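You operate a simulated robot arm through the tools that you are given. There is no shell and no other tool.

The job below is to be done with a simulated robot arm. You get a single attempt, and the scene is never put back.

Task
Fetch the yellow core plug from the blue sample drawer and plug the test core.
Fine: push the plug home in the mouth of the core; shut the drawer again.

Only the result counts: the job must be done as asked and must still hold three seconds after the hand-in. Knocking over, shifting, dropping, spilling or breaking anything else fails it.

Robot
A 7-joint arm with a three-finger gripper, fixed in place. Base frame: the origin is at the foot of the arm, x ahead of it, y to its left, z up. Readings come in m, rad, newtons and seconds.
Its first joint turns from -2.897 to 2.897 rad. Payload 2.69 kg.
The tool frame sits at the grasp point between the pads (the TCP): z along the fingers, y along the line on which they close. The tips reach 0.03 m beyond it. Largest opening 0.128 m; the body of the gripper starts 0.117 m behind the TCP.
Orientation is told as [roll, pitch, yaw] about the base's x, y, z axes, in that order, counted from this pose: with the fingers straight down and closing along the base's y, the tool's x points along the base's -x, its y along +y and its z along -z.

Tools
- The arm moves only by the tool nudge_tool. Its argument "series" is one flat list of numbers, 7 for each row, row after row: the shift along the tool's x, y, z in units of 50 mm (1.0 is 50 mm), then the turn, a rotation vector about the tool's x, y, z in units of 6 degrees (1.0 is 6 degrees), then the finger opening in cm, from 0 to 12.8. In form: [x, y, z, wx, wy, wz, jaw, x, y, z, wx, wy, wz, jaw, ...]. A call has 1 to 20 rows; each row shifts and turns the commanded pose from where the row before left it, along the tool's axes as they then stand. A call with a number of a shift or a turn outside -1 to 1 is refused whole. Each row takes 0.2 s and may step no farther than 0.05 m and 0.15 rad from the row before; otherwise, or with a gripper value out of range, the whole call is refused. Where a pose cannot be reached the arm comes as near as it can. A force on the tool above 40 N (or 10 N above the force at the start of the call, whichever is more), or a blocked arm, ends the call early, and 0.2 s more pass. The fingers move at their own pace and stop on an object; they squeeze with about 34 N. The grip force told is the motor's: it shows also when the fingers shut on nothing. Time passes only in rows, and 0.2 s behind the last, so rows that do not move let the fingers close. It gives the time, the measured TCP pose, the force on the tool (base axes), the opening and the grip force at its end, in the units of the frame above (readings bear some noise), with the torque about the TCP (base axes, N m) and any sound that the robot's microphone picked up, and new pictures: "show" is both (left out), scene, wrist or none.
- Cameras (640 x 400 px; columns grow to the right, rows downward): "scene" is fixed at [0.4009, -0.4998, 1.3524]; the picture's right is [0.97, -0.23, 0.00], its down [-0.08, -0.32, -0.94] and it looks along [0.22, 0.92, -0.33] (base axes); focal length 318 px, centre (320, 200). "wrist" rides on the gripper at [0.058, 0.054, -0.131] in the tool frame; the picture's right is [-0.68, 0.74, 0.00], its down [-0.62, -0.57, -0.55] and it looks along [-0.40, -0.37, 0.84] (tool axes); focal length 234 px, centre (320, 200).
- move_column(by): slides the trunk up (or, below 0, down) by that many m; the arm rides with it, the base frame stays. It gives what a move gives, with no picture.
- pixel_to_xyz(camera, pixels): for up to 12 pixels [column, row] of the newest picture of that camera ("zoom" is the newest enlarged one), the place [x, y, z] in the base frame of the surface seen there, good to about 0.003 m. The clock stands still meanwhile.
- close_up(camera, box): a new picture of the part [left, top, right, bottom] of that camera's present view, enlarged. The clock stands still meanwhile.
- hand_in(): hands the job in; it is judged then, once.

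Open the gripper and draw the arm clear of the work before you hand the job in, unless the task says otherwise.

The tools are called after "Call:" as a command line: name --argument value ..., lists and objects as JSON in quotes. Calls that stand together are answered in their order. nudge_tool: Moves the arm, as the interface text tells. Its arguments: {"type":"object","properties":{"series":{"type":"array","items":{"type":"number"}},"show":{"type":"string","enum":["both","scene","wrist","none"]}},"required":["series"]} The other tools are called the same way: move_column (by) slides the trunk up or down; pixel_to_xyz (camera, pixels) gives the place of the surface under pixels of a picture; close_up (camera, box) takes an enlarged picture of a part of a camera's view; hand_in () hands the job in.

At the start:

```text
time_s: 0.0
ee_pos: [0.5518, 0.4291, 1.2437]
ee_rot: [0.0, 0.001, -0.002]
force: [0.5, 0.8, 1.3]
ft_torque: [0.01, -0.03, 0.02]
width: 0.1282
finger_force: 0.1
trunk travel left (down, up): [-0.2, 0.15]
```

scene: 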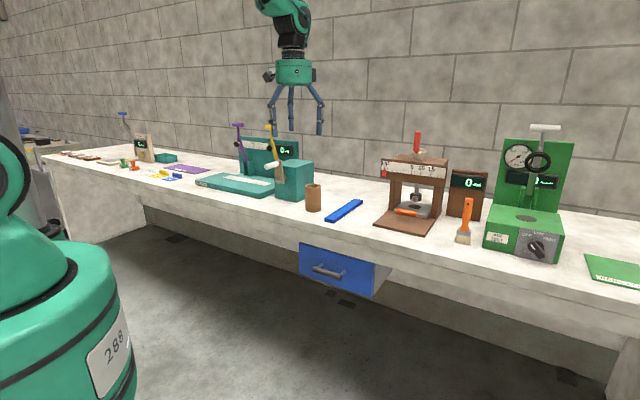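
wrist: 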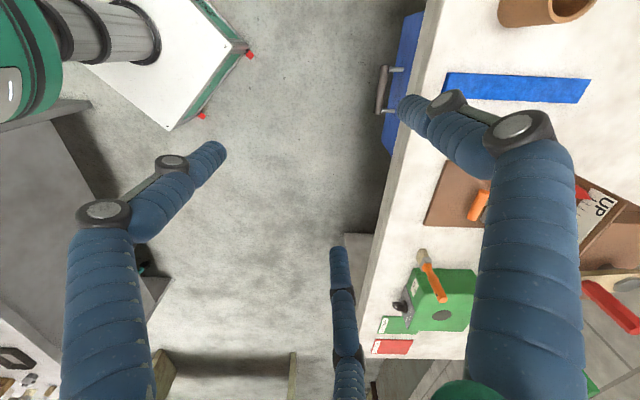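

The scene shows a blue drawer under the bench at about (340,268) and a brown hollow cylinder at (313,197), likely the test core. I'll enlarge these and measure their places.

Call:
close_up --camera "scene" --box '[260, 160, 420, 310]'

Call:
pixel_to_xyz --camera "scene" --pixels '[[327, 271], [316, 267], [341, 276], [301, 245], [373, 263], [375, 293], [300, 272], [313, 186], [313, 208], [345, 210], [307, 198], [319, 198]]'

Call:
close_up --camera "wrist" --box '[360, 0, 640, 200]'

```text
2.67 times, centred on (340, 235) of scene
```

zoom: 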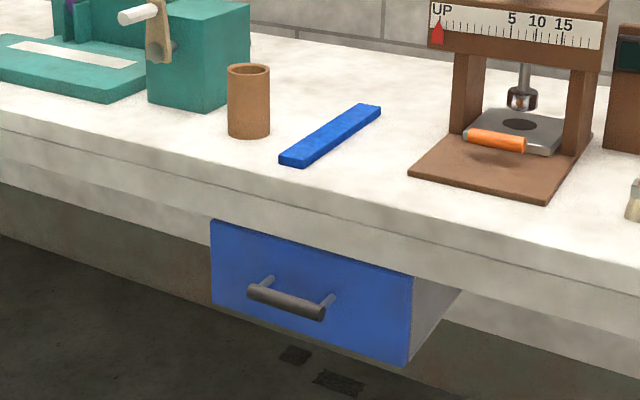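

```text
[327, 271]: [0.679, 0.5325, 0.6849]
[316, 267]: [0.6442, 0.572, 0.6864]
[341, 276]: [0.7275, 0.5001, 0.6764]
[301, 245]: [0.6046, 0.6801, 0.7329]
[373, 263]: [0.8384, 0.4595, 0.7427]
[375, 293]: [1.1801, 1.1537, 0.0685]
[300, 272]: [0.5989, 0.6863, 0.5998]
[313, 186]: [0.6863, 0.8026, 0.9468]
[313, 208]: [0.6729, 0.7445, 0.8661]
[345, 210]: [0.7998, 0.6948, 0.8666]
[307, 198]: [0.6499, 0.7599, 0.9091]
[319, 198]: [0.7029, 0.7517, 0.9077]
```

```text
2.00 times, centred on (500, 100) of wrist
```

zoom: 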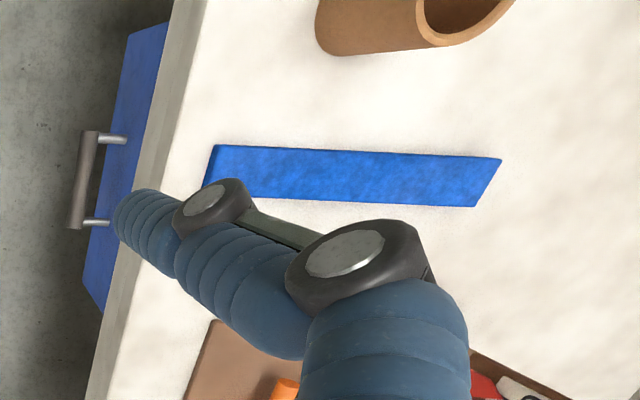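

The brown tube stands at about (0.68, 0.77) and the handle bar runs about (0.644,0.572)–(0.728,0.500) at z≈0.68. I'll measure the bench edge, the drawer face and the tube's rim more exactly.

Call:
close_up --camera "scene" --box '[290, 230, 390, 300]'

Call:
pixel_to_xyz --camera "wrist" --pixels '[[384, 70], [380, 110], [396, 70], [392, 111], [420, 15], [425, 60], [408, 130], [395, 140], [388, 150], [440, 20], [400, 200], [425, 15]]'

Call:
close_up --camera "scene" --box '[280, 160, 360, 220]'

```text
5.71 times, centred on (340, 265) of scene
```

zoom: 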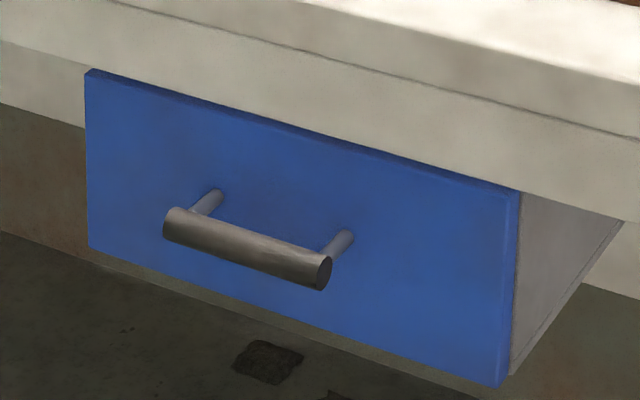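

```text
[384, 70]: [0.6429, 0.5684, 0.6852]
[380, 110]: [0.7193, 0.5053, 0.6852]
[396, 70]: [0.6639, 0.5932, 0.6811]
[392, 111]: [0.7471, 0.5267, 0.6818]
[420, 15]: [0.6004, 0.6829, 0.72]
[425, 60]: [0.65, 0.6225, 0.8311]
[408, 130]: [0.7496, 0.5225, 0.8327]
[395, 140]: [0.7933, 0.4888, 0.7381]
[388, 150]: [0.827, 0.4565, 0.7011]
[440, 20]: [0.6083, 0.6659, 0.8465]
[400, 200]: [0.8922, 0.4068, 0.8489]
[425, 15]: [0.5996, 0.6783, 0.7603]
```

```text
6.67 times, centred on (320, 190) of scene
```

zoom: 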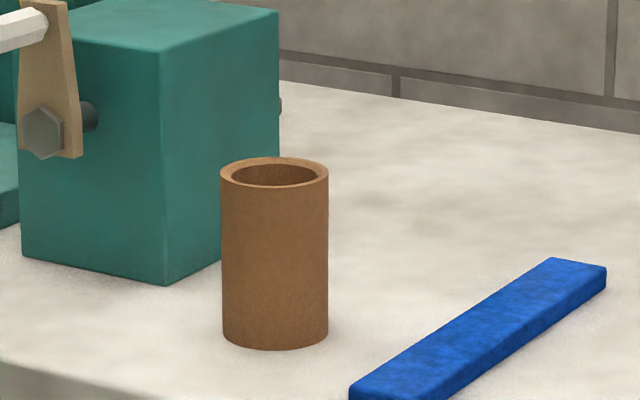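

The drawer face and the bench edge run along about (0.75,−0.66), with the handle bar centred near (0.687,0.534,0.682) and about 4 cm off the face. I'll check what lies in the arm's way (the white cabinet at wrist (170,60)) and lower the trunk.

Call:
pixel_to_xyz --camera "wrist" --pixels '[[168, 128], [240, 45], [170, 60], [60, 180], [20, 350], [150, 290], [300, 380], [280, 200]]'

Call:
move_column --by -0.2

```text
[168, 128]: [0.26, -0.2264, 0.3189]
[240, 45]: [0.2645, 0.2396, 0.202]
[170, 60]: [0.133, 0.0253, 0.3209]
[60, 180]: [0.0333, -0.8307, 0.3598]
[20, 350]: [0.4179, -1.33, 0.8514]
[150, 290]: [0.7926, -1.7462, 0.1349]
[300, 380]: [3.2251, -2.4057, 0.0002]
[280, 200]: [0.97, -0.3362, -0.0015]
```

```text
time_s: 2.2
ee_pos: [0.551, 0.4297, 1.0433]
ee_rot: [0.001, -0.002, 0.001]
force: [-0.3, -0.3, 0.2]
ft_torque: [0.02, 0.01, 0.01]
width: 0.1281
finger_force: 0.0
trunk travel left (down, up): [0.0, 0.35]
```

Trunk is down, TCP at (0.551,0.430,1.043). I'll turn the tool 41.5° so it closes along the drawer's normal, then tilt it 60° towards the drawer, with the TCP in place.

Call:
nudge_tool --series '[0, 0, 0, 0, 0, 0.988, 4, 0, 0, 0, 0, 0, 0.988, 4, 0, 0, 0, 0, 0, 0.988, 4, 0, 0, 0, 0, 0, 0.988, 4, 0, 0, 0, 0, 0, 0.988, 4, 0, 0, 0, 0, 0, 0.988, 4, 0, 0, 0, 0, 0, 0.988, 4, 0, 0, 0, -1, 0, 0, 4, 0, 0, 0, -1, 0, 0, 4, 0, 0, 0, -1, 0, 0, 4, 0, 0, 0, -1, 0, 0, 4, 0, 0, 0, -1, 0, 0, 4, 0, 0, 0, -1, 0, 0, 4, 0, 0, 0, -1, 0, 0, 4, 0, 0, 0, -1, 0, 0, 4, 0, 0, 0, -1, 0, 0, 4, 0, 0, 0, -1, 0, 0, 4]'

```text
time_s: 6.0
ee_pos: [0.5511, 0.4291, 1.0086]
ee_rot: [0.998, 0.011, -0.726]
force: [1.5, 0.2, -1.4]
ft_torque: [0.04, 0.0, 0.04]
width: 0.0395
finger_force: 0.0
trunk travel left (down, up): [0.0, 0.35]
stopped in row 17: the arm was blocked; the commanded pose is now the measured one
```

scene: 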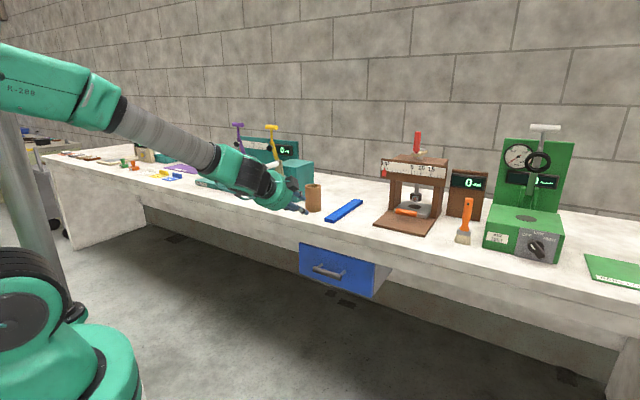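
wrist: 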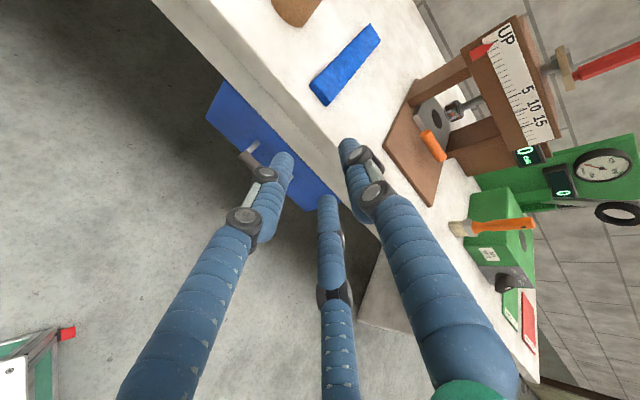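

The last row was blocked and the tool stands at 57° tilt, TCP z=1.009. I'll find where the elbow (90,95) and wrist (235,165) are to judge how the arm is folded.

Call:
pixel_to_xyz --camera "scene" --pixels '[[50, 85], [95, 100], [125, 115], [210, 155], [235, 165], [265, 185], [20, 310], [20, 260], [25, 180]]'

Call:
close_up --camera "scene" --box '[190, 130, 350, 230]'

```text
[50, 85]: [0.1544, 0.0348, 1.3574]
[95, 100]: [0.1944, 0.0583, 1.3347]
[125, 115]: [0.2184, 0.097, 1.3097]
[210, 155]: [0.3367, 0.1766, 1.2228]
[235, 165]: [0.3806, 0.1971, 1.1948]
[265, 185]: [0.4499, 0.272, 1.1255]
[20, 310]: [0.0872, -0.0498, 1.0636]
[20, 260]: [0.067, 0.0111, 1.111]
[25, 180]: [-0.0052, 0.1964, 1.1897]
```

```text
4.00 times, centred on (270, 180) of scene
```

zoom: 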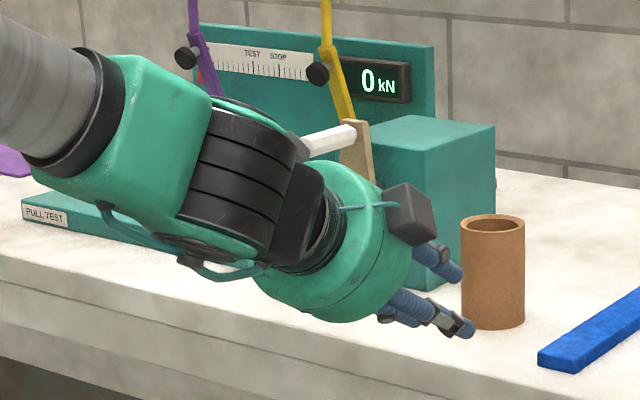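

The tool is in line with the forearm, so a shallow approach won't do; I'll use a steeper 30°-from-vertical tool to cage the bar. I tilt back 27° and come down to about 15 cm short of the bar to look.

Call:
nudge_tool --series '[0, 0, 0, 0.906, 0, 0, 4, 0, 0, 0, 0.906, 0, 0, 4, 0, 0, 0, 0.906, 0, 0, 4, 0, 0, 0, 0.906, 0, 0, 4, 0, 0, 0, 0.906, 0, 0, 4, -0.128, -0.072, 0.88, 0, 0, 0, 4, -0.128, -0.072, 0.88, 0, 0, 0, 4, -0.128, -0.072, 0.88, 0, 0, 0, 4, -0.128, -0.072, 0.88, 0, 0, 0, 4, -0.128, -0.072, 0.88, 0, 0, 0, 4, 0, 0, 0, 0, 0, 0, 4]'

```text
time_s: 8.4
ee_pos: [0.6367, 0.4793, 0.8149]
ee_rot: [0.528, 0.01, -0.726]
force: [0.8, 0.1, -1.1]
ft_torque: [0.01, -0.01, -0.01]
width: 0.0397
finger_force: 0.1
trunk travel left (down, up): [0.0, 0.35]
```

scene: 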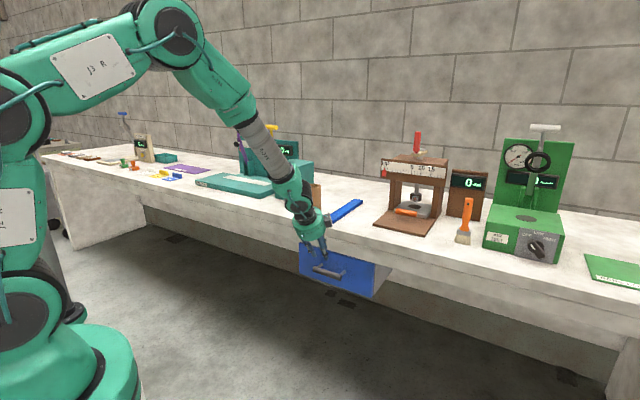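
wrist: 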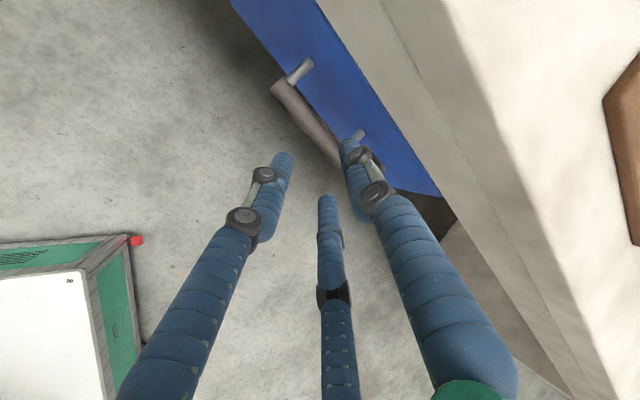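

The wrist view shows three visible fingers: tips near (285,160), (350,148) and (327,200). I'll measure these and the bar/face points from this near view.

Call:
pixel_to_xyz --camera "wrist" --pixels '[[283, 157], [327, 200], [348, 148], [280, 90], [300, 115], [325, 145], [305, 65], [320, 75], [410, 160], [340, 40], [268, 5], [385, 60]]'

Call:
close_up --camera "wrist" --box '[220, 0, 460, 220]'

Call:
close_up --camera "scene" --box '[270, 180, 390, 300]'

```text
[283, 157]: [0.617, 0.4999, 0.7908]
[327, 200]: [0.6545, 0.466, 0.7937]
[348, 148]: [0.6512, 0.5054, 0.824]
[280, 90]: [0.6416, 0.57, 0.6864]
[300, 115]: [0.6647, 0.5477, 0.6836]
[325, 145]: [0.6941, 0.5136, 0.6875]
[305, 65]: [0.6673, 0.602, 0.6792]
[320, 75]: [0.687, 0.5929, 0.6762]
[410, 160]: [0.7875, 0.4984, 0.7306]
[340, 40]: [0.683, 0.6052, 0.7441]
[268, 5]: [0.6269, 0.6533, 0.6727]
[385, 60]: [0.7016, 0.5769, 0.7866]
```

```text
1.82 times, centred on (340, 110) of wrist
```

zoom: 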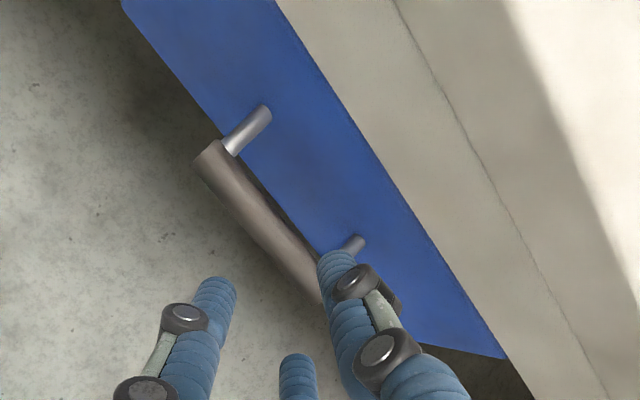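

```text
3.33 times, centred on (330, 240) of scene
```

zoom: 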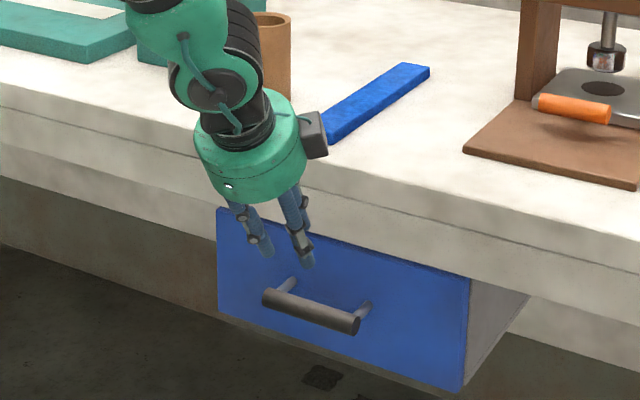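

Bar centre works out at u≈0.851 along the inward normal, z≈0.676; TCP is at u=0.781, z=0.815 and already centred along the bar. I'll slide down the tool axis about 10 cm with a 9 mm correction, then look.

Call:
nudge_tool --series '[0, -0.18, 0.5, 0, 0, 0, 3.6, 0, 0, 0.5, 0, 0, 0, 3.6, 0, 0, 0.5, 0, 0, 0, 3.6, 0, 0, 0.5, 0, 0, 0, 3.6, 0, 0, 0, 0, 0, 0, 3.6]'

Call:
close_up --camera "wrist" --box '[240, 60, 440, 260]'

Call:
close_up --camera "scene" --box '[280, 200, 380, 300]'

```text
time_s: 9.6
ee_pos: [0.6635, 0.5133, 0.7211]
ee_rot: [0.528, 0.011, -0.726]
force: [0.2, 0.5, 0.1]
ft_torque: [0.01, -0.02, 0.02]
width: 0.0358
finger_force: 0.1
trunk travel left (down, up): [0.0, 0.35]
```

scene: 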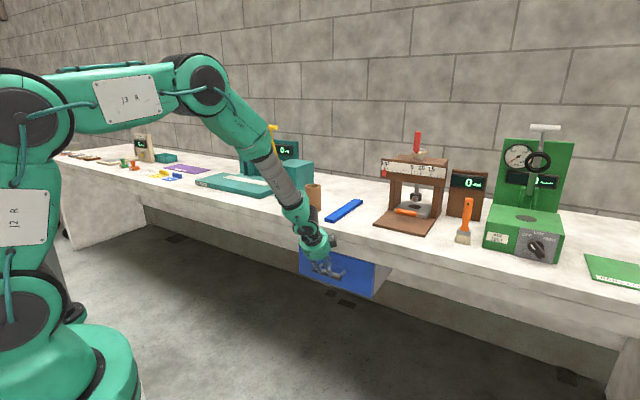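
wrist: 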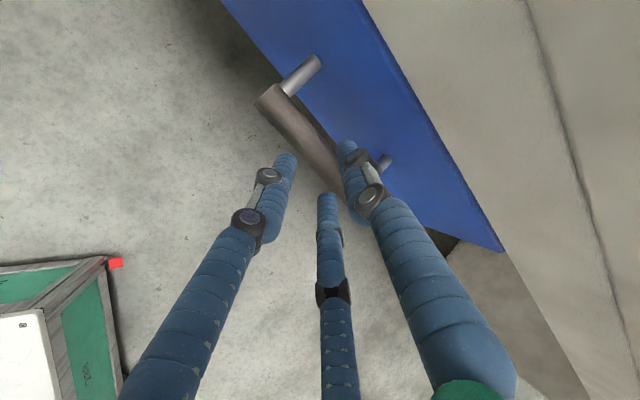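

```text
2.00 times, centred on (340, 160) of wrist
```

zoom: 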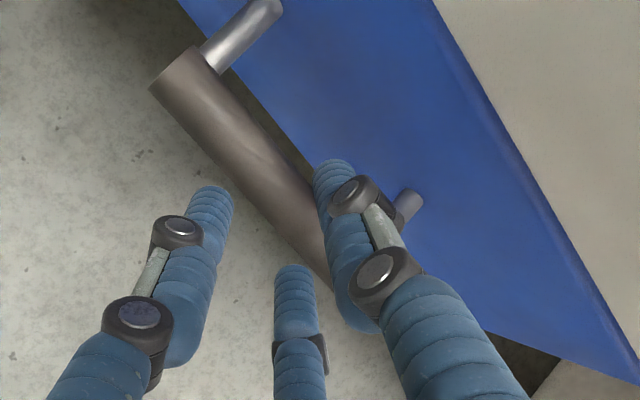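

```text
4.00 times, centred on (330, 250) of scene
```

zoom: 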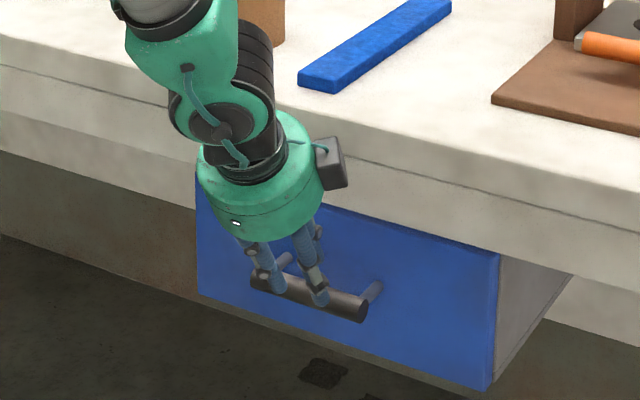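

The inner finger tip (345,148) is about to pass behind the bar. I check the bar once more from this close view.

Call:
pixel_to_xyz --camera "wrist" --pixels '[[272, 100], [300, 140], [320, 120], [305, 125], [290, 122], [312, 142], [345, 100], [390, 130], [280, 20], [345, 147], [285, 158], [327, 197]]'

```text
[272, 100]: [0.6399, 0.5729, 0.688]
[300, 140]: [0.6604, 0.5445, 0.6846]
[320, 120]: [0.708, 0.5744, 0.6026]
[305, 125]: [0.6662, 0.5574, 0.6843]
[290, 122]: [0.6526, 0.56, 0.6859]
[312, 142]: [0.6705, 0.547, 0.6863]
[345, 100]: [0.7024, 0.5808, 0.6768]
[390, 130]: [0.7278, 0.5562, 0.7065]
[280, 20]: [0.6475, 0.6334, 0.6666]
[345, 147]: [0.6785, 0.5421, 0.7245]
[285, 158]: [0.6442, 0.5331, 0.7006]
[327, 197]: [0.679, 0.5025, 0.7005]
```

Bar centre is at u≈0.854, z≈0.677, well inside the opening. I advance 47 mm along the tool, 3 mm towards the bench, and narrow the jaw to cage the bar.

Call:
nudge_tool --series '[0, 0.06, 0.3, 0, 0, 0, 3.6, 0, 0, 0.32, 0, 0, 0, 3.6, 0, 0, 0.32, 0, 0, 0, 3.6, 0, 0, 0, 0, 0, 0, 2.4, 0, 0, 0, 0, 0, 0, 2.4]'

Call:
close_up --camera "scene" --box '[280, 200, 380, 300]'

```text
time_s: 10.1
ee_pos: [0.6708, 0.5184, 0.7102]
ee_rot: [0.533, 0.01, -0.726]
force: [-29.4, -33.3, 37.9]
ft_torque: [-1.84, -0.65, -0.61]
width: 0.043
finger_force: 3.8
trunk travel left (down, up): [0.0, 0.35]
stopped in row 2: the force on the tool passed its limit at 76 N (the readings are from after the stop); the commanded pose is now the measured one
```

scene: 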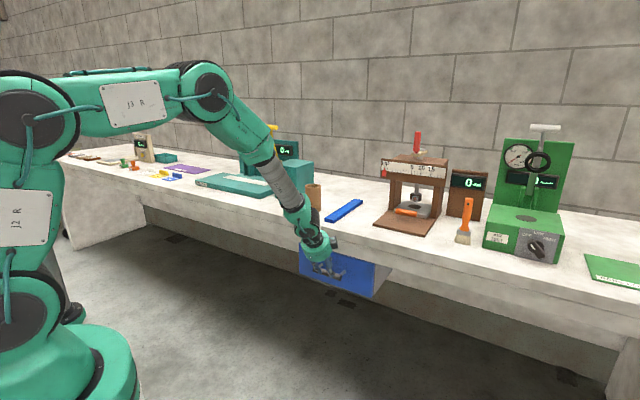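
wrist: 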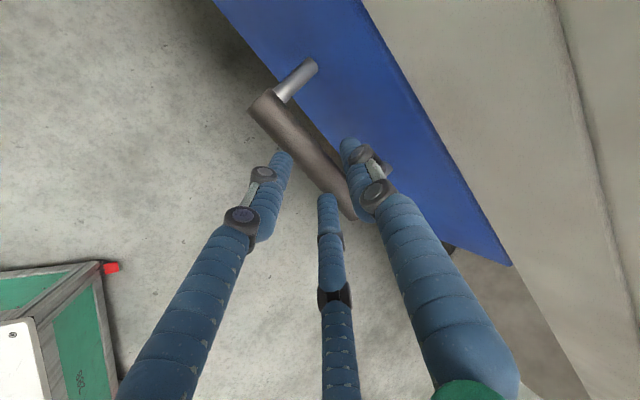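

```text
4.00 times, centred on (330, 250) of scene
```

zoom: 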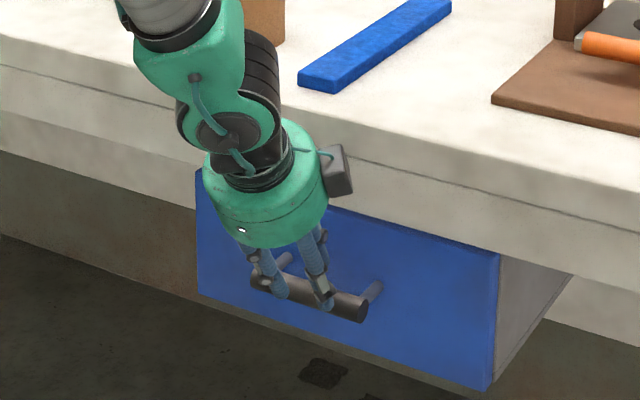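

The outer fingers' tips touched the bar (visible finger pads bulge inward of the nominal opening). I back off 20 mm and open to 5.4 cm first.

Call:
nudge_tool --series '[0, 0, -0.4, 0, 0, 0, 4, 0, 0, 0, 0, 0, 0, 5.4, 0, -0.03, 0, 0, 0, 0, 5.4]'

Call:
close_up --camera "wrist" --box '[240, 60, 440, 260]'

Call:
pixel_to_xyz --camera "wrist" --pixels '[[280, 110], [295, 125], [290, 122], [310, 140], [345, 100]]'

```text
time_s: 10.9
ee_pos: [0.6642, 0.5125, 0.7239]
ee_rot: [0.528, 0.01, -0.726]
force: [0.7, -0.1, 0.0]
ft_torque: [0.0, 0.03, 0.02]
width: 0.0539
finger_force: 0.1
trunk travel left (down, up): [0.0, 0.35]
```

scene: 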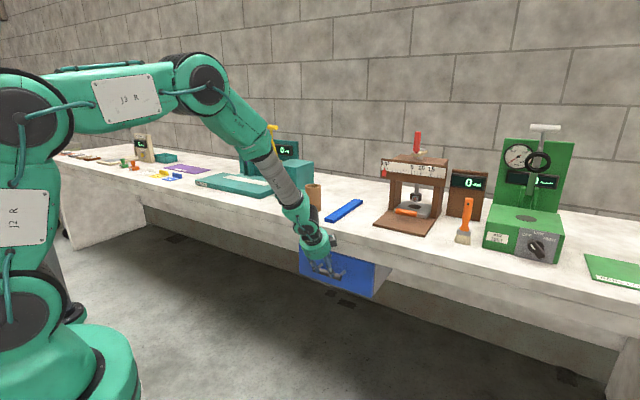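
wrist: 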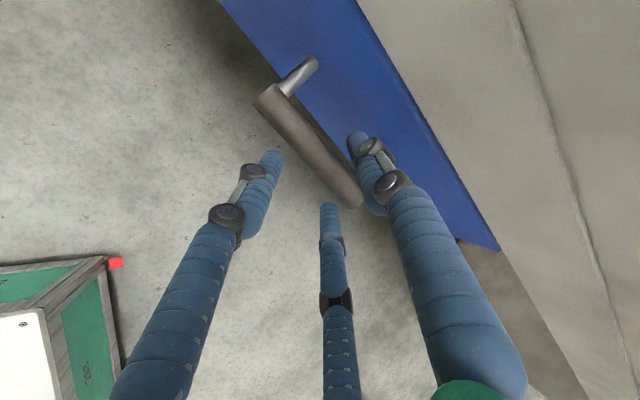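

```text
2.00 times, centred on (340, 160) of wrist
```

zoom: 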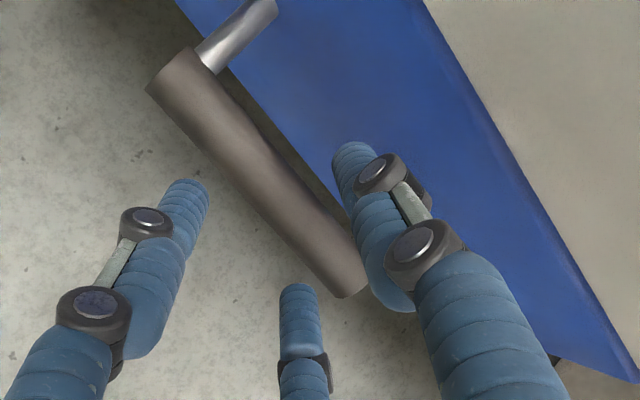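

```text
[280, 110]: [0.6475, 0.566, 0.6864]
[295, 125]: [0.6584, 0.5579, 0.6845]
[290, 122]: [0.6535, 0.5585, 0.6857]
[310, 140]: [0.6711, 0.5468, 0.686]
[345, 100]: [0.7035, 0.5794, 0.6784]
```

Now the bar lies clearly between the fingers. I advance 40 mm in small rows, then close lightly round the bar.

Call:
nudge_tool --series '[0, 0, 0.27, 0, 0, 0, 5.4, 0, 0, 0.27, 0, 0, 0, 5.4, 0, 0, 0.26, 0, 0, 0, 5.4, 0, 0, 0, 0, 0, 0, 5.4]'

Call:
close_up --camera "scene" --box '[280, 200, 380, 300]'

```text
time_s: 11.5
ee_pos: [0.6693, 0.5206, 0.7004]
ee_rot: [0.525, 0.013, -0.727]
force: [-7.0, -6.2, -3.1]
ft_torque: [-0.13, 0.57, -0.23]
width: 0.0566
finger_force: 1.4
trunk travel left (down, up): [0.0, 0.35]
stopped in row 3: the force on the tool passed its limit at 65 N (the readings are from after the stop); the commanded pose is now the measured one
```

scene: 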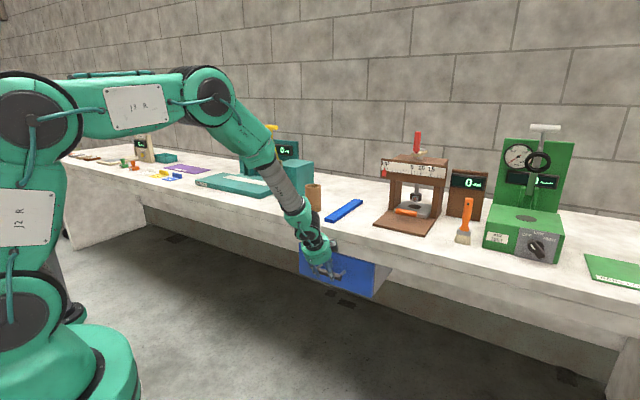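
wrist: 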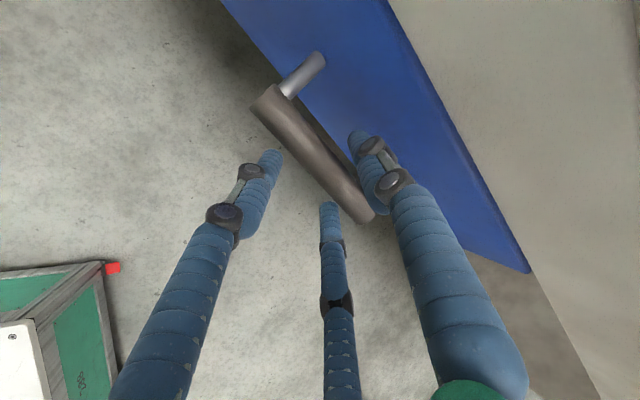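

```text
4.00 times, centred on (330, 250) of scene
```

zoom: 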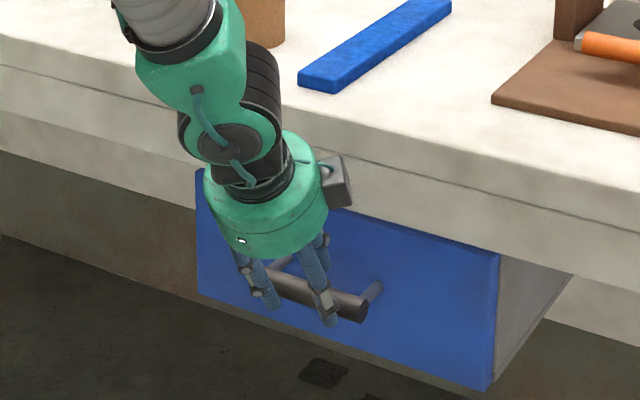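

Contact again, with the torque pointing at the middle finger (at (328,203)) against the bar. I zoom in to see which finger touches what.

Call:
close_up --camera "wrist" --box '[260, 100, 420, 240]'

Call:
pixel_to_xyz --camera "wrist" --pixels '[[270, 155], [327, 205], [335, 215], [340, 205], [350, 200], [360, 190], [352, 137], [360, 145], [345, 130], [370, 160], [375, 195], [320, 150]]'

Call:
close_up --camera "scene" --box '[300, 240, 360, 290]'

```text
2.86 times, centred on (340, 170) of wrist
```

zoom: 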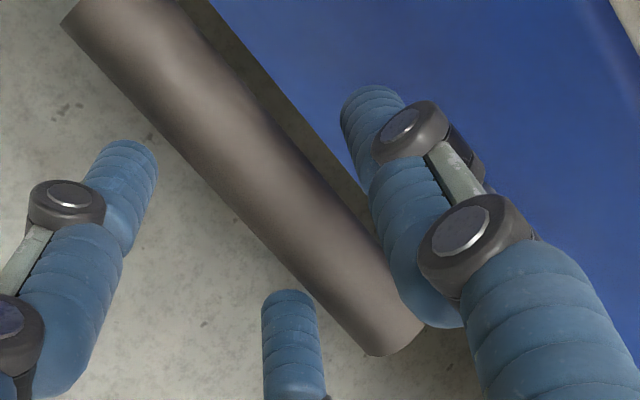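

```text
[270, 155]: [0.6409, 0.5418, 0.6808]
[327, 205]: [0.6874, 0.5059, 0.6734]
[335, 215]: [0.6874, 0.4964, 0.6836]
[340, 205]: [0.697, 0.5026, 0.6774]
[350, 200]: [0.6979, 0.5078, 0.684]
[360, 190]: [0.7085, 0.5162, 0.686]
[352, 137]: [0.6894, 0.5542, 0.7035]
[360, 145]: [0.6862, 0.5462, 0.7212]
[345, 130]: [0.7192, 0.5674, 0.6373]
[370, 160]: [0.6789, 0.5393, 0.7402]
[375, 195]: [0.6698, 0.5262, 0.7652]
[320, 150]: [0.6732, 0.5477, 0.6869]
```

```text
8.00 times, centred on (330, 265) of scene
```

zoom: 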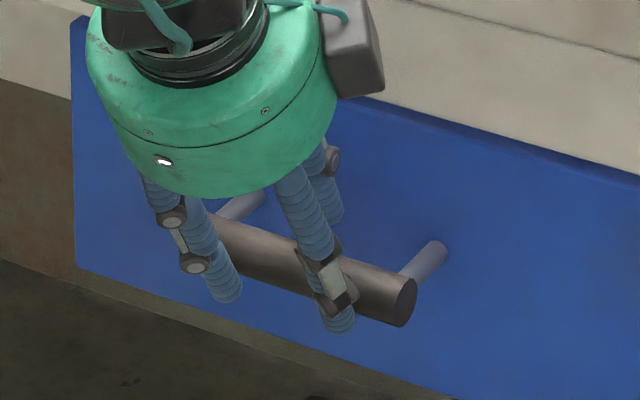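

The bar is turned about 3° more than the tool (drawer angle ≈ −44.5°), so the middle finger rode up on it. I back off 25 mm, turn 2.9° about the vertical, open to 6 cm, and go in again.

Call:
nudge_tool --series '[0, 0, -0.5, 0, 0, 0, 5.6, 0, 0, 0, 0, -0.24, 0.42, 6, -0.06, 0, 0, 0, 0, 0, 6]' --show "none"

```text
time_s: 12.3
ee_pos: [0.6649, 0.5092, 0.7238]
ee_rot: [0.528, 0.012, -0.777]
force: [0.3, 0.3, -0.2]
ft_torque: [-0.04, -0.01, 0.0]
width: 0.0597
finger_force: 0.0
trunk travel left (down, up): [0.0, 0.35]
```

Tool is now square to the drawer and free of contact. I advance 40 mm in small steps.

Call:
nudge_tool --series '[0, -0.02, 0.2, 0, 0, 0, 6, 0, 0, 0.2, 0, 0, 0, 6, 0, 0, 0.2, 0, 0, 0, 6, 0, 0, 0.2, 0, 0, 0, 6, 0, 0, 0, 0, 0, 0, 6]'

Call:
close_up --camera "wrist" --box '[260, 100, 420, 240]'

```text
time_s: 13.5
ee_pos: [0.6781, 0.5237, 0.6881]
ee_rot: [0.528, 0.012, -0.777]
force: [0.7, 0.8, -0.7]
ft_torque: [0.01, 0.01, 0.0]
width: 0.0601
finger_force: 0.1
trunk travel left (down, up): [0.0, 0.35]
```

scene: 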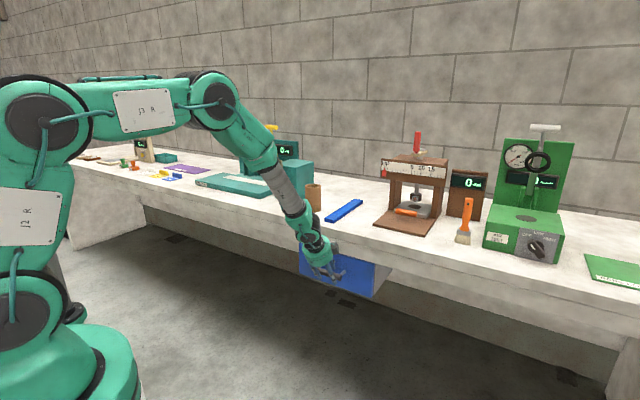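
wrist: 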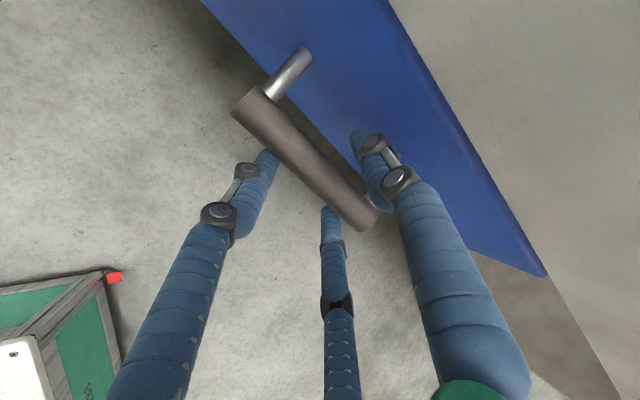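

```text
2.86 times, centred on (340, 170) of wrist
```

zoom: 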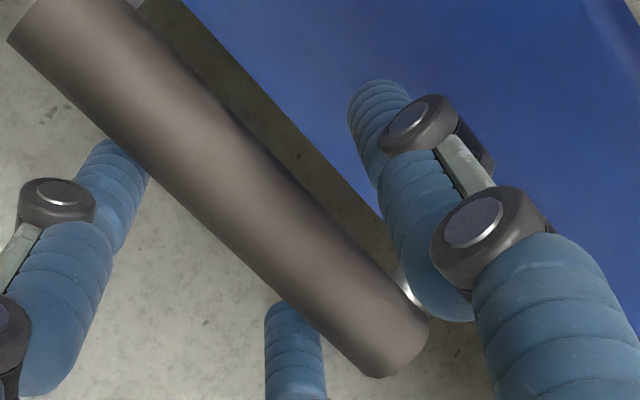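

The bar is between the fingers with no force. I close on it and pull outward about 3 cm to test.

Call:
nudge_tool --series '[0, 0, 0, 0, 0, 0, 3.2, 0, 0, 0, 0, 0, 0, 2.4, 0, -0.1732, -0.1, 0, 0, 0, 2.4, 0, -0.1732, -0.1, 0, 0, 0, 2.4, 0, -0.1732, -0.1, 0, 0, 0, 2.4, 0, 0, 0, 0, 0, 0, 2.4]'

Call:
close_up --camera "scene" --box '[270, 200, 390, 300]'

```text
time_s: 14.9
ee_pos: [0.657, 0.501, 0.6855]
ee_rot: [0.524, 0.014, -0.777]
force: [6.9, -8.0, -30.5]
ft_torque: [-0.36, 0.15, -0.2]
width: 0.0355
finger_force: 44.8
trunk travel left (down, up): [0.0, 0.35]
```

scene: 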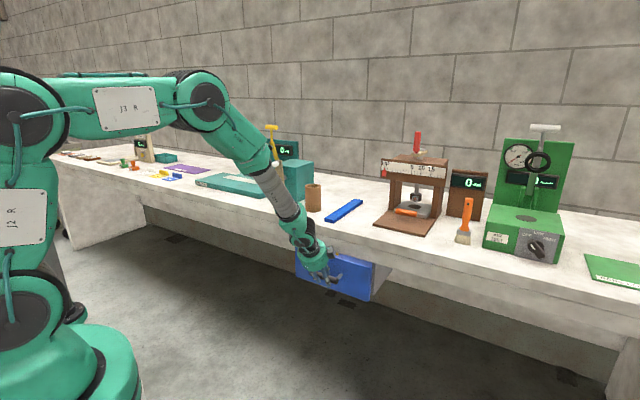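
wrist: 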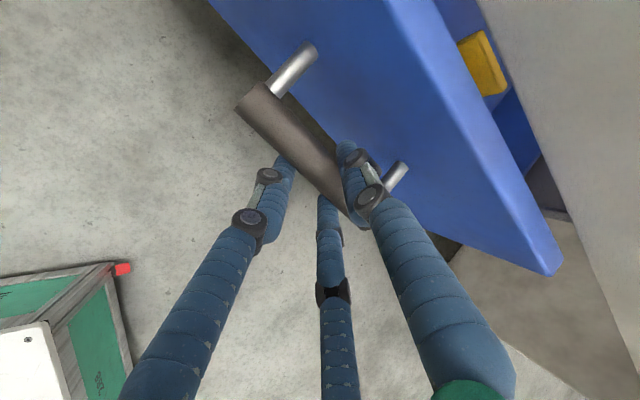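

```text
4.00 times, centred on (330, 250) of scene
```

zoom: 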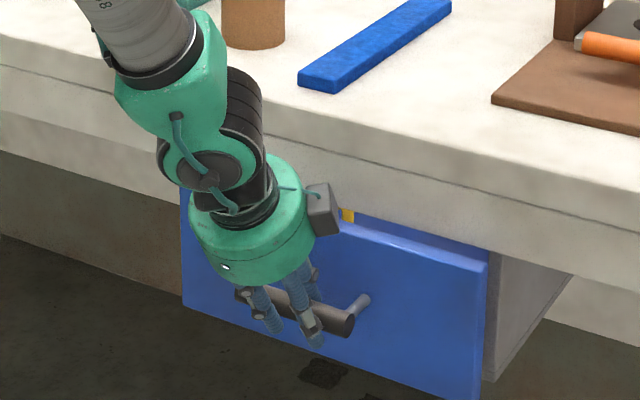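

The drawer slides and a yellow plug shows behind the front at wrist (485,65). I loosen the jaw to a cage of 3.9 cm and pull another 9 cm.

Call:
nudge_tool --series '[0, 0, 0, 0, 0, 0, 3.9, 0, -0.2598, -0.15, 0, 0, 0, 3.9, 0, -0.2598, -0.15, 0, 0, 0, 3.9, 0, -0.2598, -0.15, 0, 0, 0, 3.9, 0, -0.2598, -0.15, 0, 0, 0, 3.9, 0, -0.2598, -0.15, 0, 0, 0, 3.9, 0, -0.2598, -0.15, 0, 0, 0, 3.9, 0, 0, 0, 0, 0, 0, 3.9]'

```text
time_s: 16.7
ee_pos: [0.5954, 0.4358, 0.6882]
ee_rot: [0.527, 0.012, -0.776]
force: [0.5, 0.2, 0.4]
ft_torque: [-0.01, -0.02, 0.0]
width: 0.0388
finger_force: 0.1
trunk travel left (down, up): [0.0, 0.35]
```

scene: 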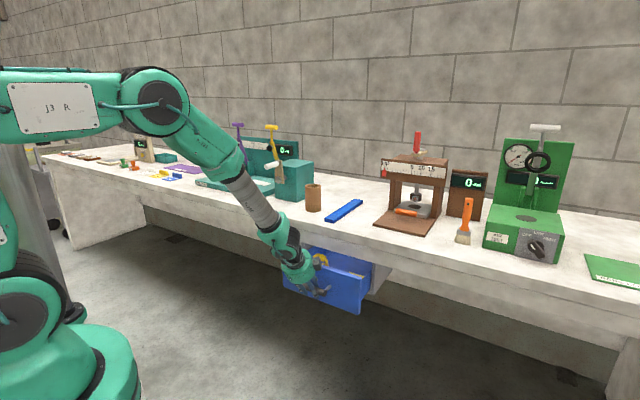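
wrist: 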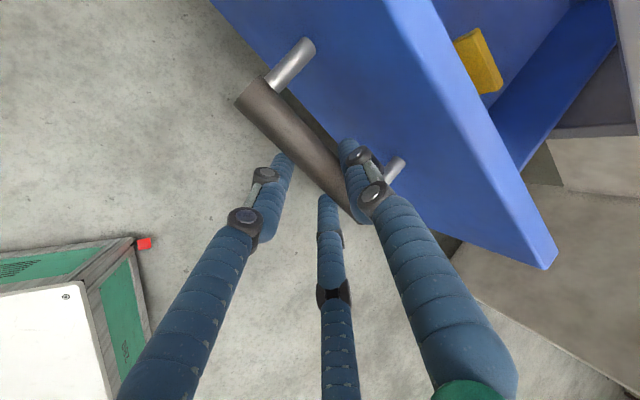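

The drawer is about 12 cm open. I look at the plug in both views.

Call:
close_up --camera "scene" --box '[270, 230, 390, 320]'

Call:
close_up --camera "wrist" --box '[420, 0, 640, 160]'

Call:
pixel_to_xyz --camera "wrist" --pixels '[[465, 50], [480, 60], [495, 70], [470, 35], [490, 90], [430, 20], [460, 20], [540, 90], [500, 25], [530, 60], [400, 40], [420, 40]]'

Call:
pixel_to_xyz --camera "scene" --pixels '[[321, 257], [319, 262], [324, 264], [345, 256], [360, 262], [350, 280], [310, 272], [365, 310]]'

```text
4.44 times, centred on (330, 275) of scene
```

zoom: 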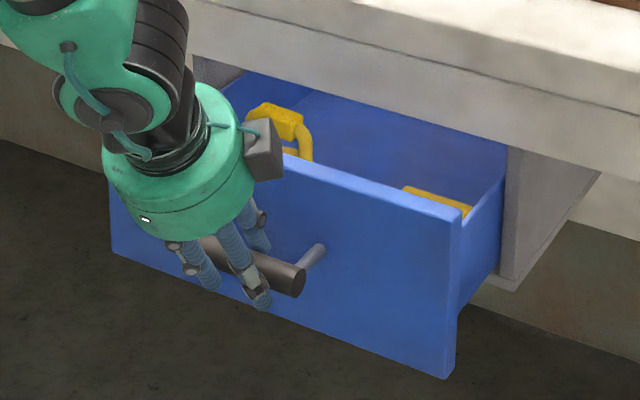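

```text
2.50 times, centred on (530, 80) of wrist
```

zoom: 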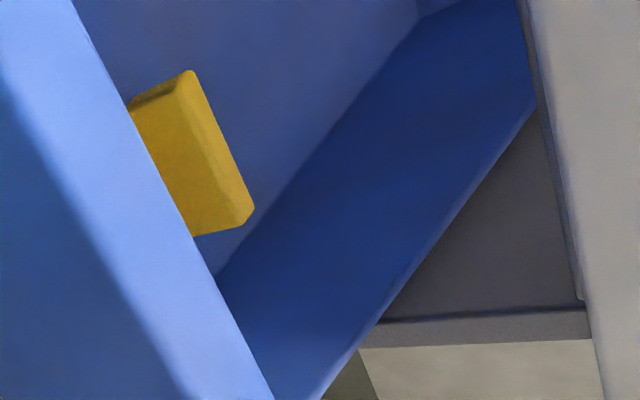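

```text
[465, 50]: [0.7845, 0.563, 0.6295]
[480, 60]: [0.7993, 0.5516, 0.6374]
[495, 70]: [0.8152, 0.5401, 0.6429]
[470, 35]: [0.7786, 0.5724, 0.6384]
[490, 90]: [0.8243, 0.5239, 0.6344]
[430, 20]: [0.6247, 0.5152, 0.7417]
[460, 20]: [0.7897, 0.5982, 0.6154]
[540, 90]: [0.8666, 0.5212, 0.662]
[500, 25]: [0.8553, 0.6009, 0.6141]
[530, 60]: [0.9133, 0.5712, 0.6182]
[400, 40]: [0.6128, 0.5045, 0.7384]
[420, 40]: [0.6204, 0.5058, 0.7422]
```

```text
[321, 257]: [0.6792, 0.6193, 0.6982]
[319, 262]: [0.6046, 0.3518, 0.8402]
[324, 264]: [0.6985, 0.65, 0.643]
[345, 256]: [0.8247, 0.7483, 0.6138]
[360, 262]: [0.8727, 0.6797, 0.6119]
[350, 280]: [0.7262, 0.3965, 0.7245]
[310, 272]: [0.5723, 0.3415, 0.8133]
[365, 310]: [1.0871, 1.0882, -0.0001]
```

Two yellow objects lie in the drawer: a left one with a loop (scene (321,257)) and a right block (wrist (480,60)). I pull a further 8 cm, letting the tool become steeper, to see them from above.

Call:
nudge_tool --series '[0, -0.173, -0.1, 0.25, 0, 0, 3.9, 0, -0.176, -0.095, 0.25, 0, 0, 3.9, 0, -0.178, -0.091, 0.25, 0, 0, 3.9, 0, -0.18, -0.086, 0.25, 0, 0, 3.9, 0, -0.183, -0.081, 0.25, 0, 0, 3.9, 0, -0.185, -0.0765, 0.25, 0, 0, 3.9, 0, -0.187, -0.072, 0.25, 0, 0, 3.9, 0, -0.1885, -0.067, 0.25, 0, 0, 3.9, 0, 0, 0, 0, 0, 0, 3.9]'

```text
time_s: 18.7
ee_pos: [0.5378, 0.3793, 0.686]
ee_rot: [0.315, 0.015, -0.777]
force: [0.3, 0.8, -0.2]
ft_torque: [0.0, -0.01, 0.05]
width: 0.0397
finger_force: 0.6
trunk travel left (down, up): [0.0, 0.35]
```

scene: 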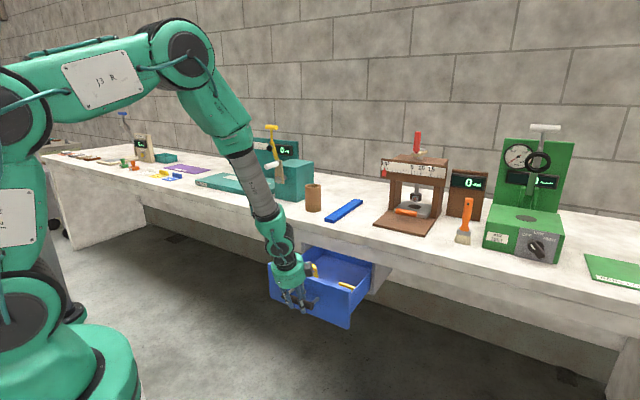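
wrist: 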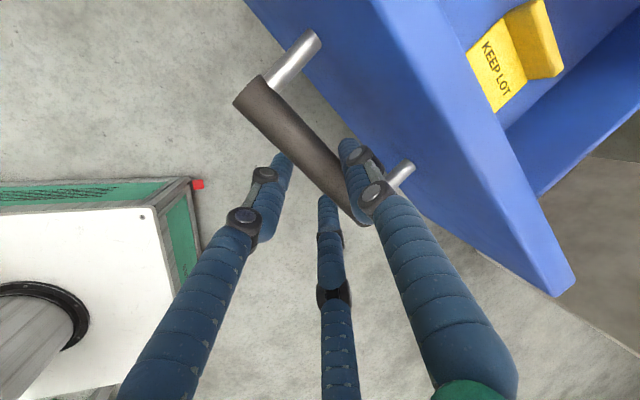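

The drawer is now 20 cm open; the right object bears a label "KEEP LOT" (wrist (495,70)). I open the fingers and lift straight off the handle to look into the drawer.

Call:
nudge_tool --series '[0, 0, 0, 0, 0, 0, 6, 0, 0, 0, 0, 0, 0, 6, 0, 0, -0.4, 0, 0, 0, 6, 0, 0, -0.8, 0, 0, 0, 6, 0, 0, -1, 0, 0, 0, 6, 0, 0, -1, 0, 0, 0, 6, 0, 0, -1, 0, 0, 0, 6, 0, 0, 0, 0, 0, 0, 6]'

Call:
close_up --camera "scene" --box '[260, 230, 390, 330]'

```text
time_s: 20.5
ee_pos: [0.4934, 0.3289, 0.889]
ee_rot: [0.318, 0.012, -0.776]
force: [0.2, 0.7, 0.4]
ft_torque: [0.03, 0.01, 0.0]
width: 0.0599
finger_force: 0.0
trunk travel left (down, up): [0.0, 0.35]
```

scene: 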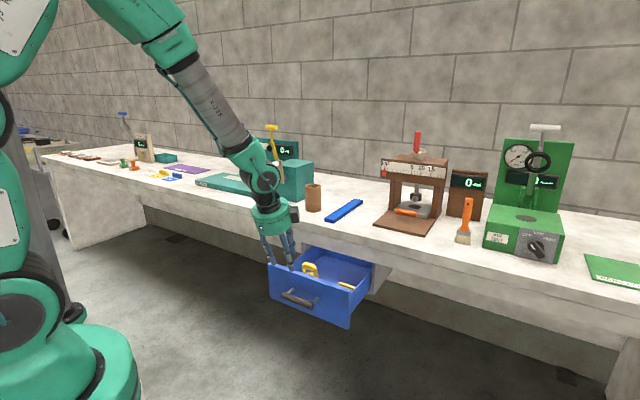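
wrist: 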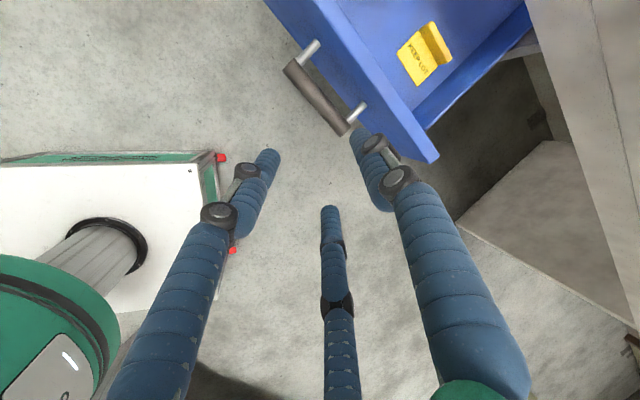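

```text
4.00 times, centred on (325, 280) of scene
```

zoom: 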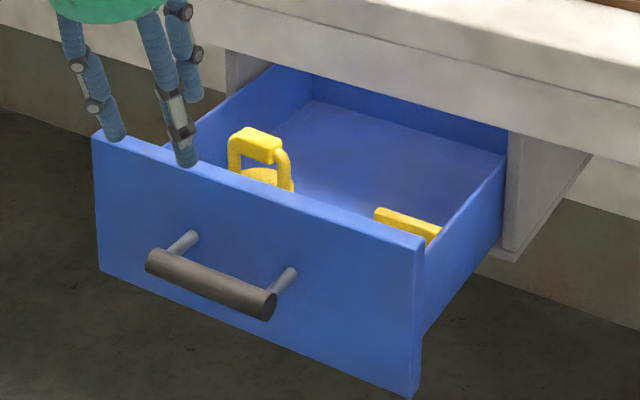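

The left object is a plug with a bail handle on top standing in the drawer near (0.62,0.56); the right one is a labelled block not to touch. I bring the tool upright over the plug to look at it with the wrist camera.

Call:
nudge_tool --series '[0, 0, -0.5, 1, 0, 0, 6, 0, 0, -0.5, 1, 0, 0, 6, 0, 0, 0, 1, 0, 0, 8, 0.28, 0.8, 0, 0, 0, 0, 8, 0.28, 0.8, 0, 0, 0, 0, 8, 0.28, 0.8, 0, 0, 0, 0, 8, 0.28, 0.8, 0, 0, 0, 0, 8, 0.28, 0.8, 0, 0, 0, 0, 8, 0, 0, 0, 0, 0, 0, 8]'

Call:
close_up --camera "scene" --box '[260, 240, 360, 310]'

```text
time_s: 22.5
ee_pos: [0.5755, 0.5134, 0.936]
ee_rot: [0.003, 0.016, -0.777]
force: [0.2, 0.3, 0.9]
ft_torque: [0.01, -0.01, 0.0]
width: 0.0801
finger_force: 0.1
trunk travel left (down, up): [0.0, 0.35]
```

scene: 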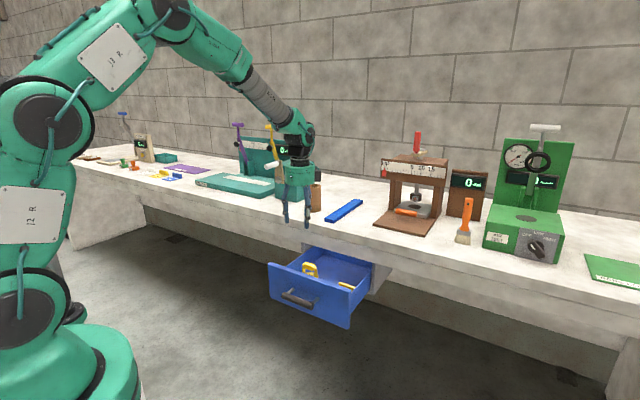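
wrist: 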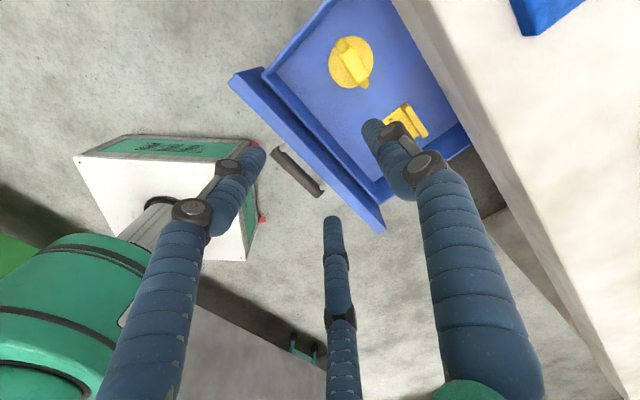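

```text
5.71 times, centred on (310, 275) of scene
```

zoom: 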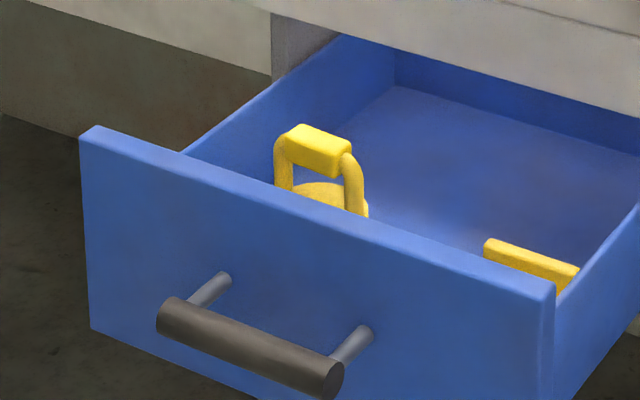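

The wrist view now shows the plug from above at (350,62): a yellow disc with a bail handle. I zoom in and measure it and the core.

Call:
close_up --camera "wrist" --box '[300, 10, 460, 150]'

Call:
pixel_to_xyz --camera "wrist" --pixels '[[346, 42], [353, 62], [362, 78], [330, 62], [340, 85], [371, 55], [355, 38], [364, 87], [410, 120], [330, 120], [430, 100], [300, 60]]'

Call:
pixel_to_xyz --camera "scene" --pixels '[[310, 263], [307, 263], [315, 267], [304, 268], [317, 271], [310, 272], [312, 274]]'

```text
2.86 times, centred on (380, 80) of wrist
```

zoom: 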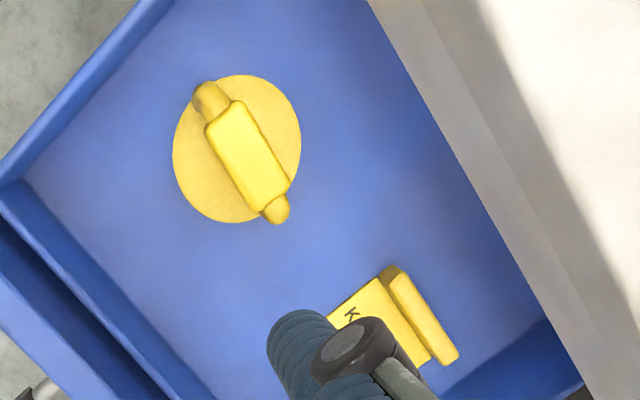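

```text
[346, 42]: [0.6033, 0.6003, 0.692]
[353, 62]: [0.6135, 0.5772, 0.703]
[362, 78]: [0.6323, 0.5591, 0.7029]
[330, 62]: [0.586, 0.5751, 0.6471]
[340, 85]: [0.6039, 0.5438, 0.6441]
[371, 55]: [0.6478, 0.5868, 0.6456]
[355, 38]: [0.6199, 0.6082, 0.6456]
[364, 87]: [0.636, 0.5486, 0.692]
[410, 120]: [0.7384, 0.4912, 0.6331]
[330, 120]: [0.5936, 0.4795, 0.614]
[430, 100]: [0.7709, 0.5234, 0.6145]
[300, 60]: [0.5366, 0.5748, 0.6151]
```

```text
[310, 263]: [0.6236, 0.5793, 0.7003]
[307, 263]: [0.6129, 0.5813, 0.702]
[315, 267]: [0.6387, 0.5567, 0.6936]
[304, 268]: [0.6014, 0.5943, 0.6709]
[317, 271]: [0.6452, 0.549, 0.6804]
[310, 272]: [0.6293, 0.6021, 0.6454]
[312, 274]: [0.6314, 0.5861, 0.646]
```

The plug's disc (Ø≈66 mm, top z≈0.646) carries a bail whose grip runs about −58° in the base frame, centre (0.620,0.575), top z≈0.703. Before grasping I want to know the reach over the core, so I raise the trunk 15 cm first.

Call:
move_column --by 0.15

Call:
close_up --camera "scene" --box '[240, 130, 360, 230]'

```text
time_s: 24.3
ee_pos: [0.5747, 0.5117, 1.0864]
ee_rot: [0.002, 0.015, -0.775]
force: [0.1, -0.2, -0.8]
ft_torque: [0.04, 0.02, -0.02]
width: 0.08
finger_force: 0.0
trunk travel left (down, up): [-0.15, 0.2]
```

```text
4.00 times, centred on (300, 180) of scene
```

zoom: 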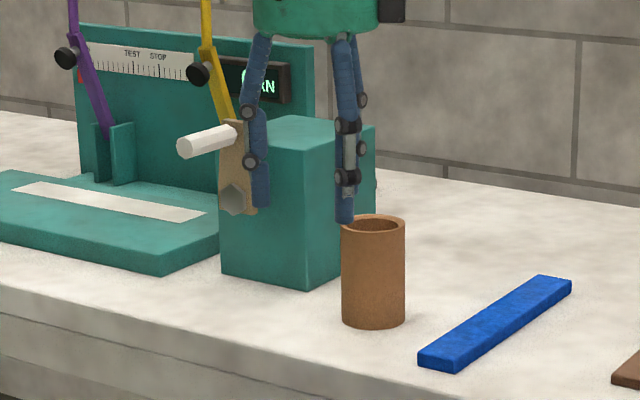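

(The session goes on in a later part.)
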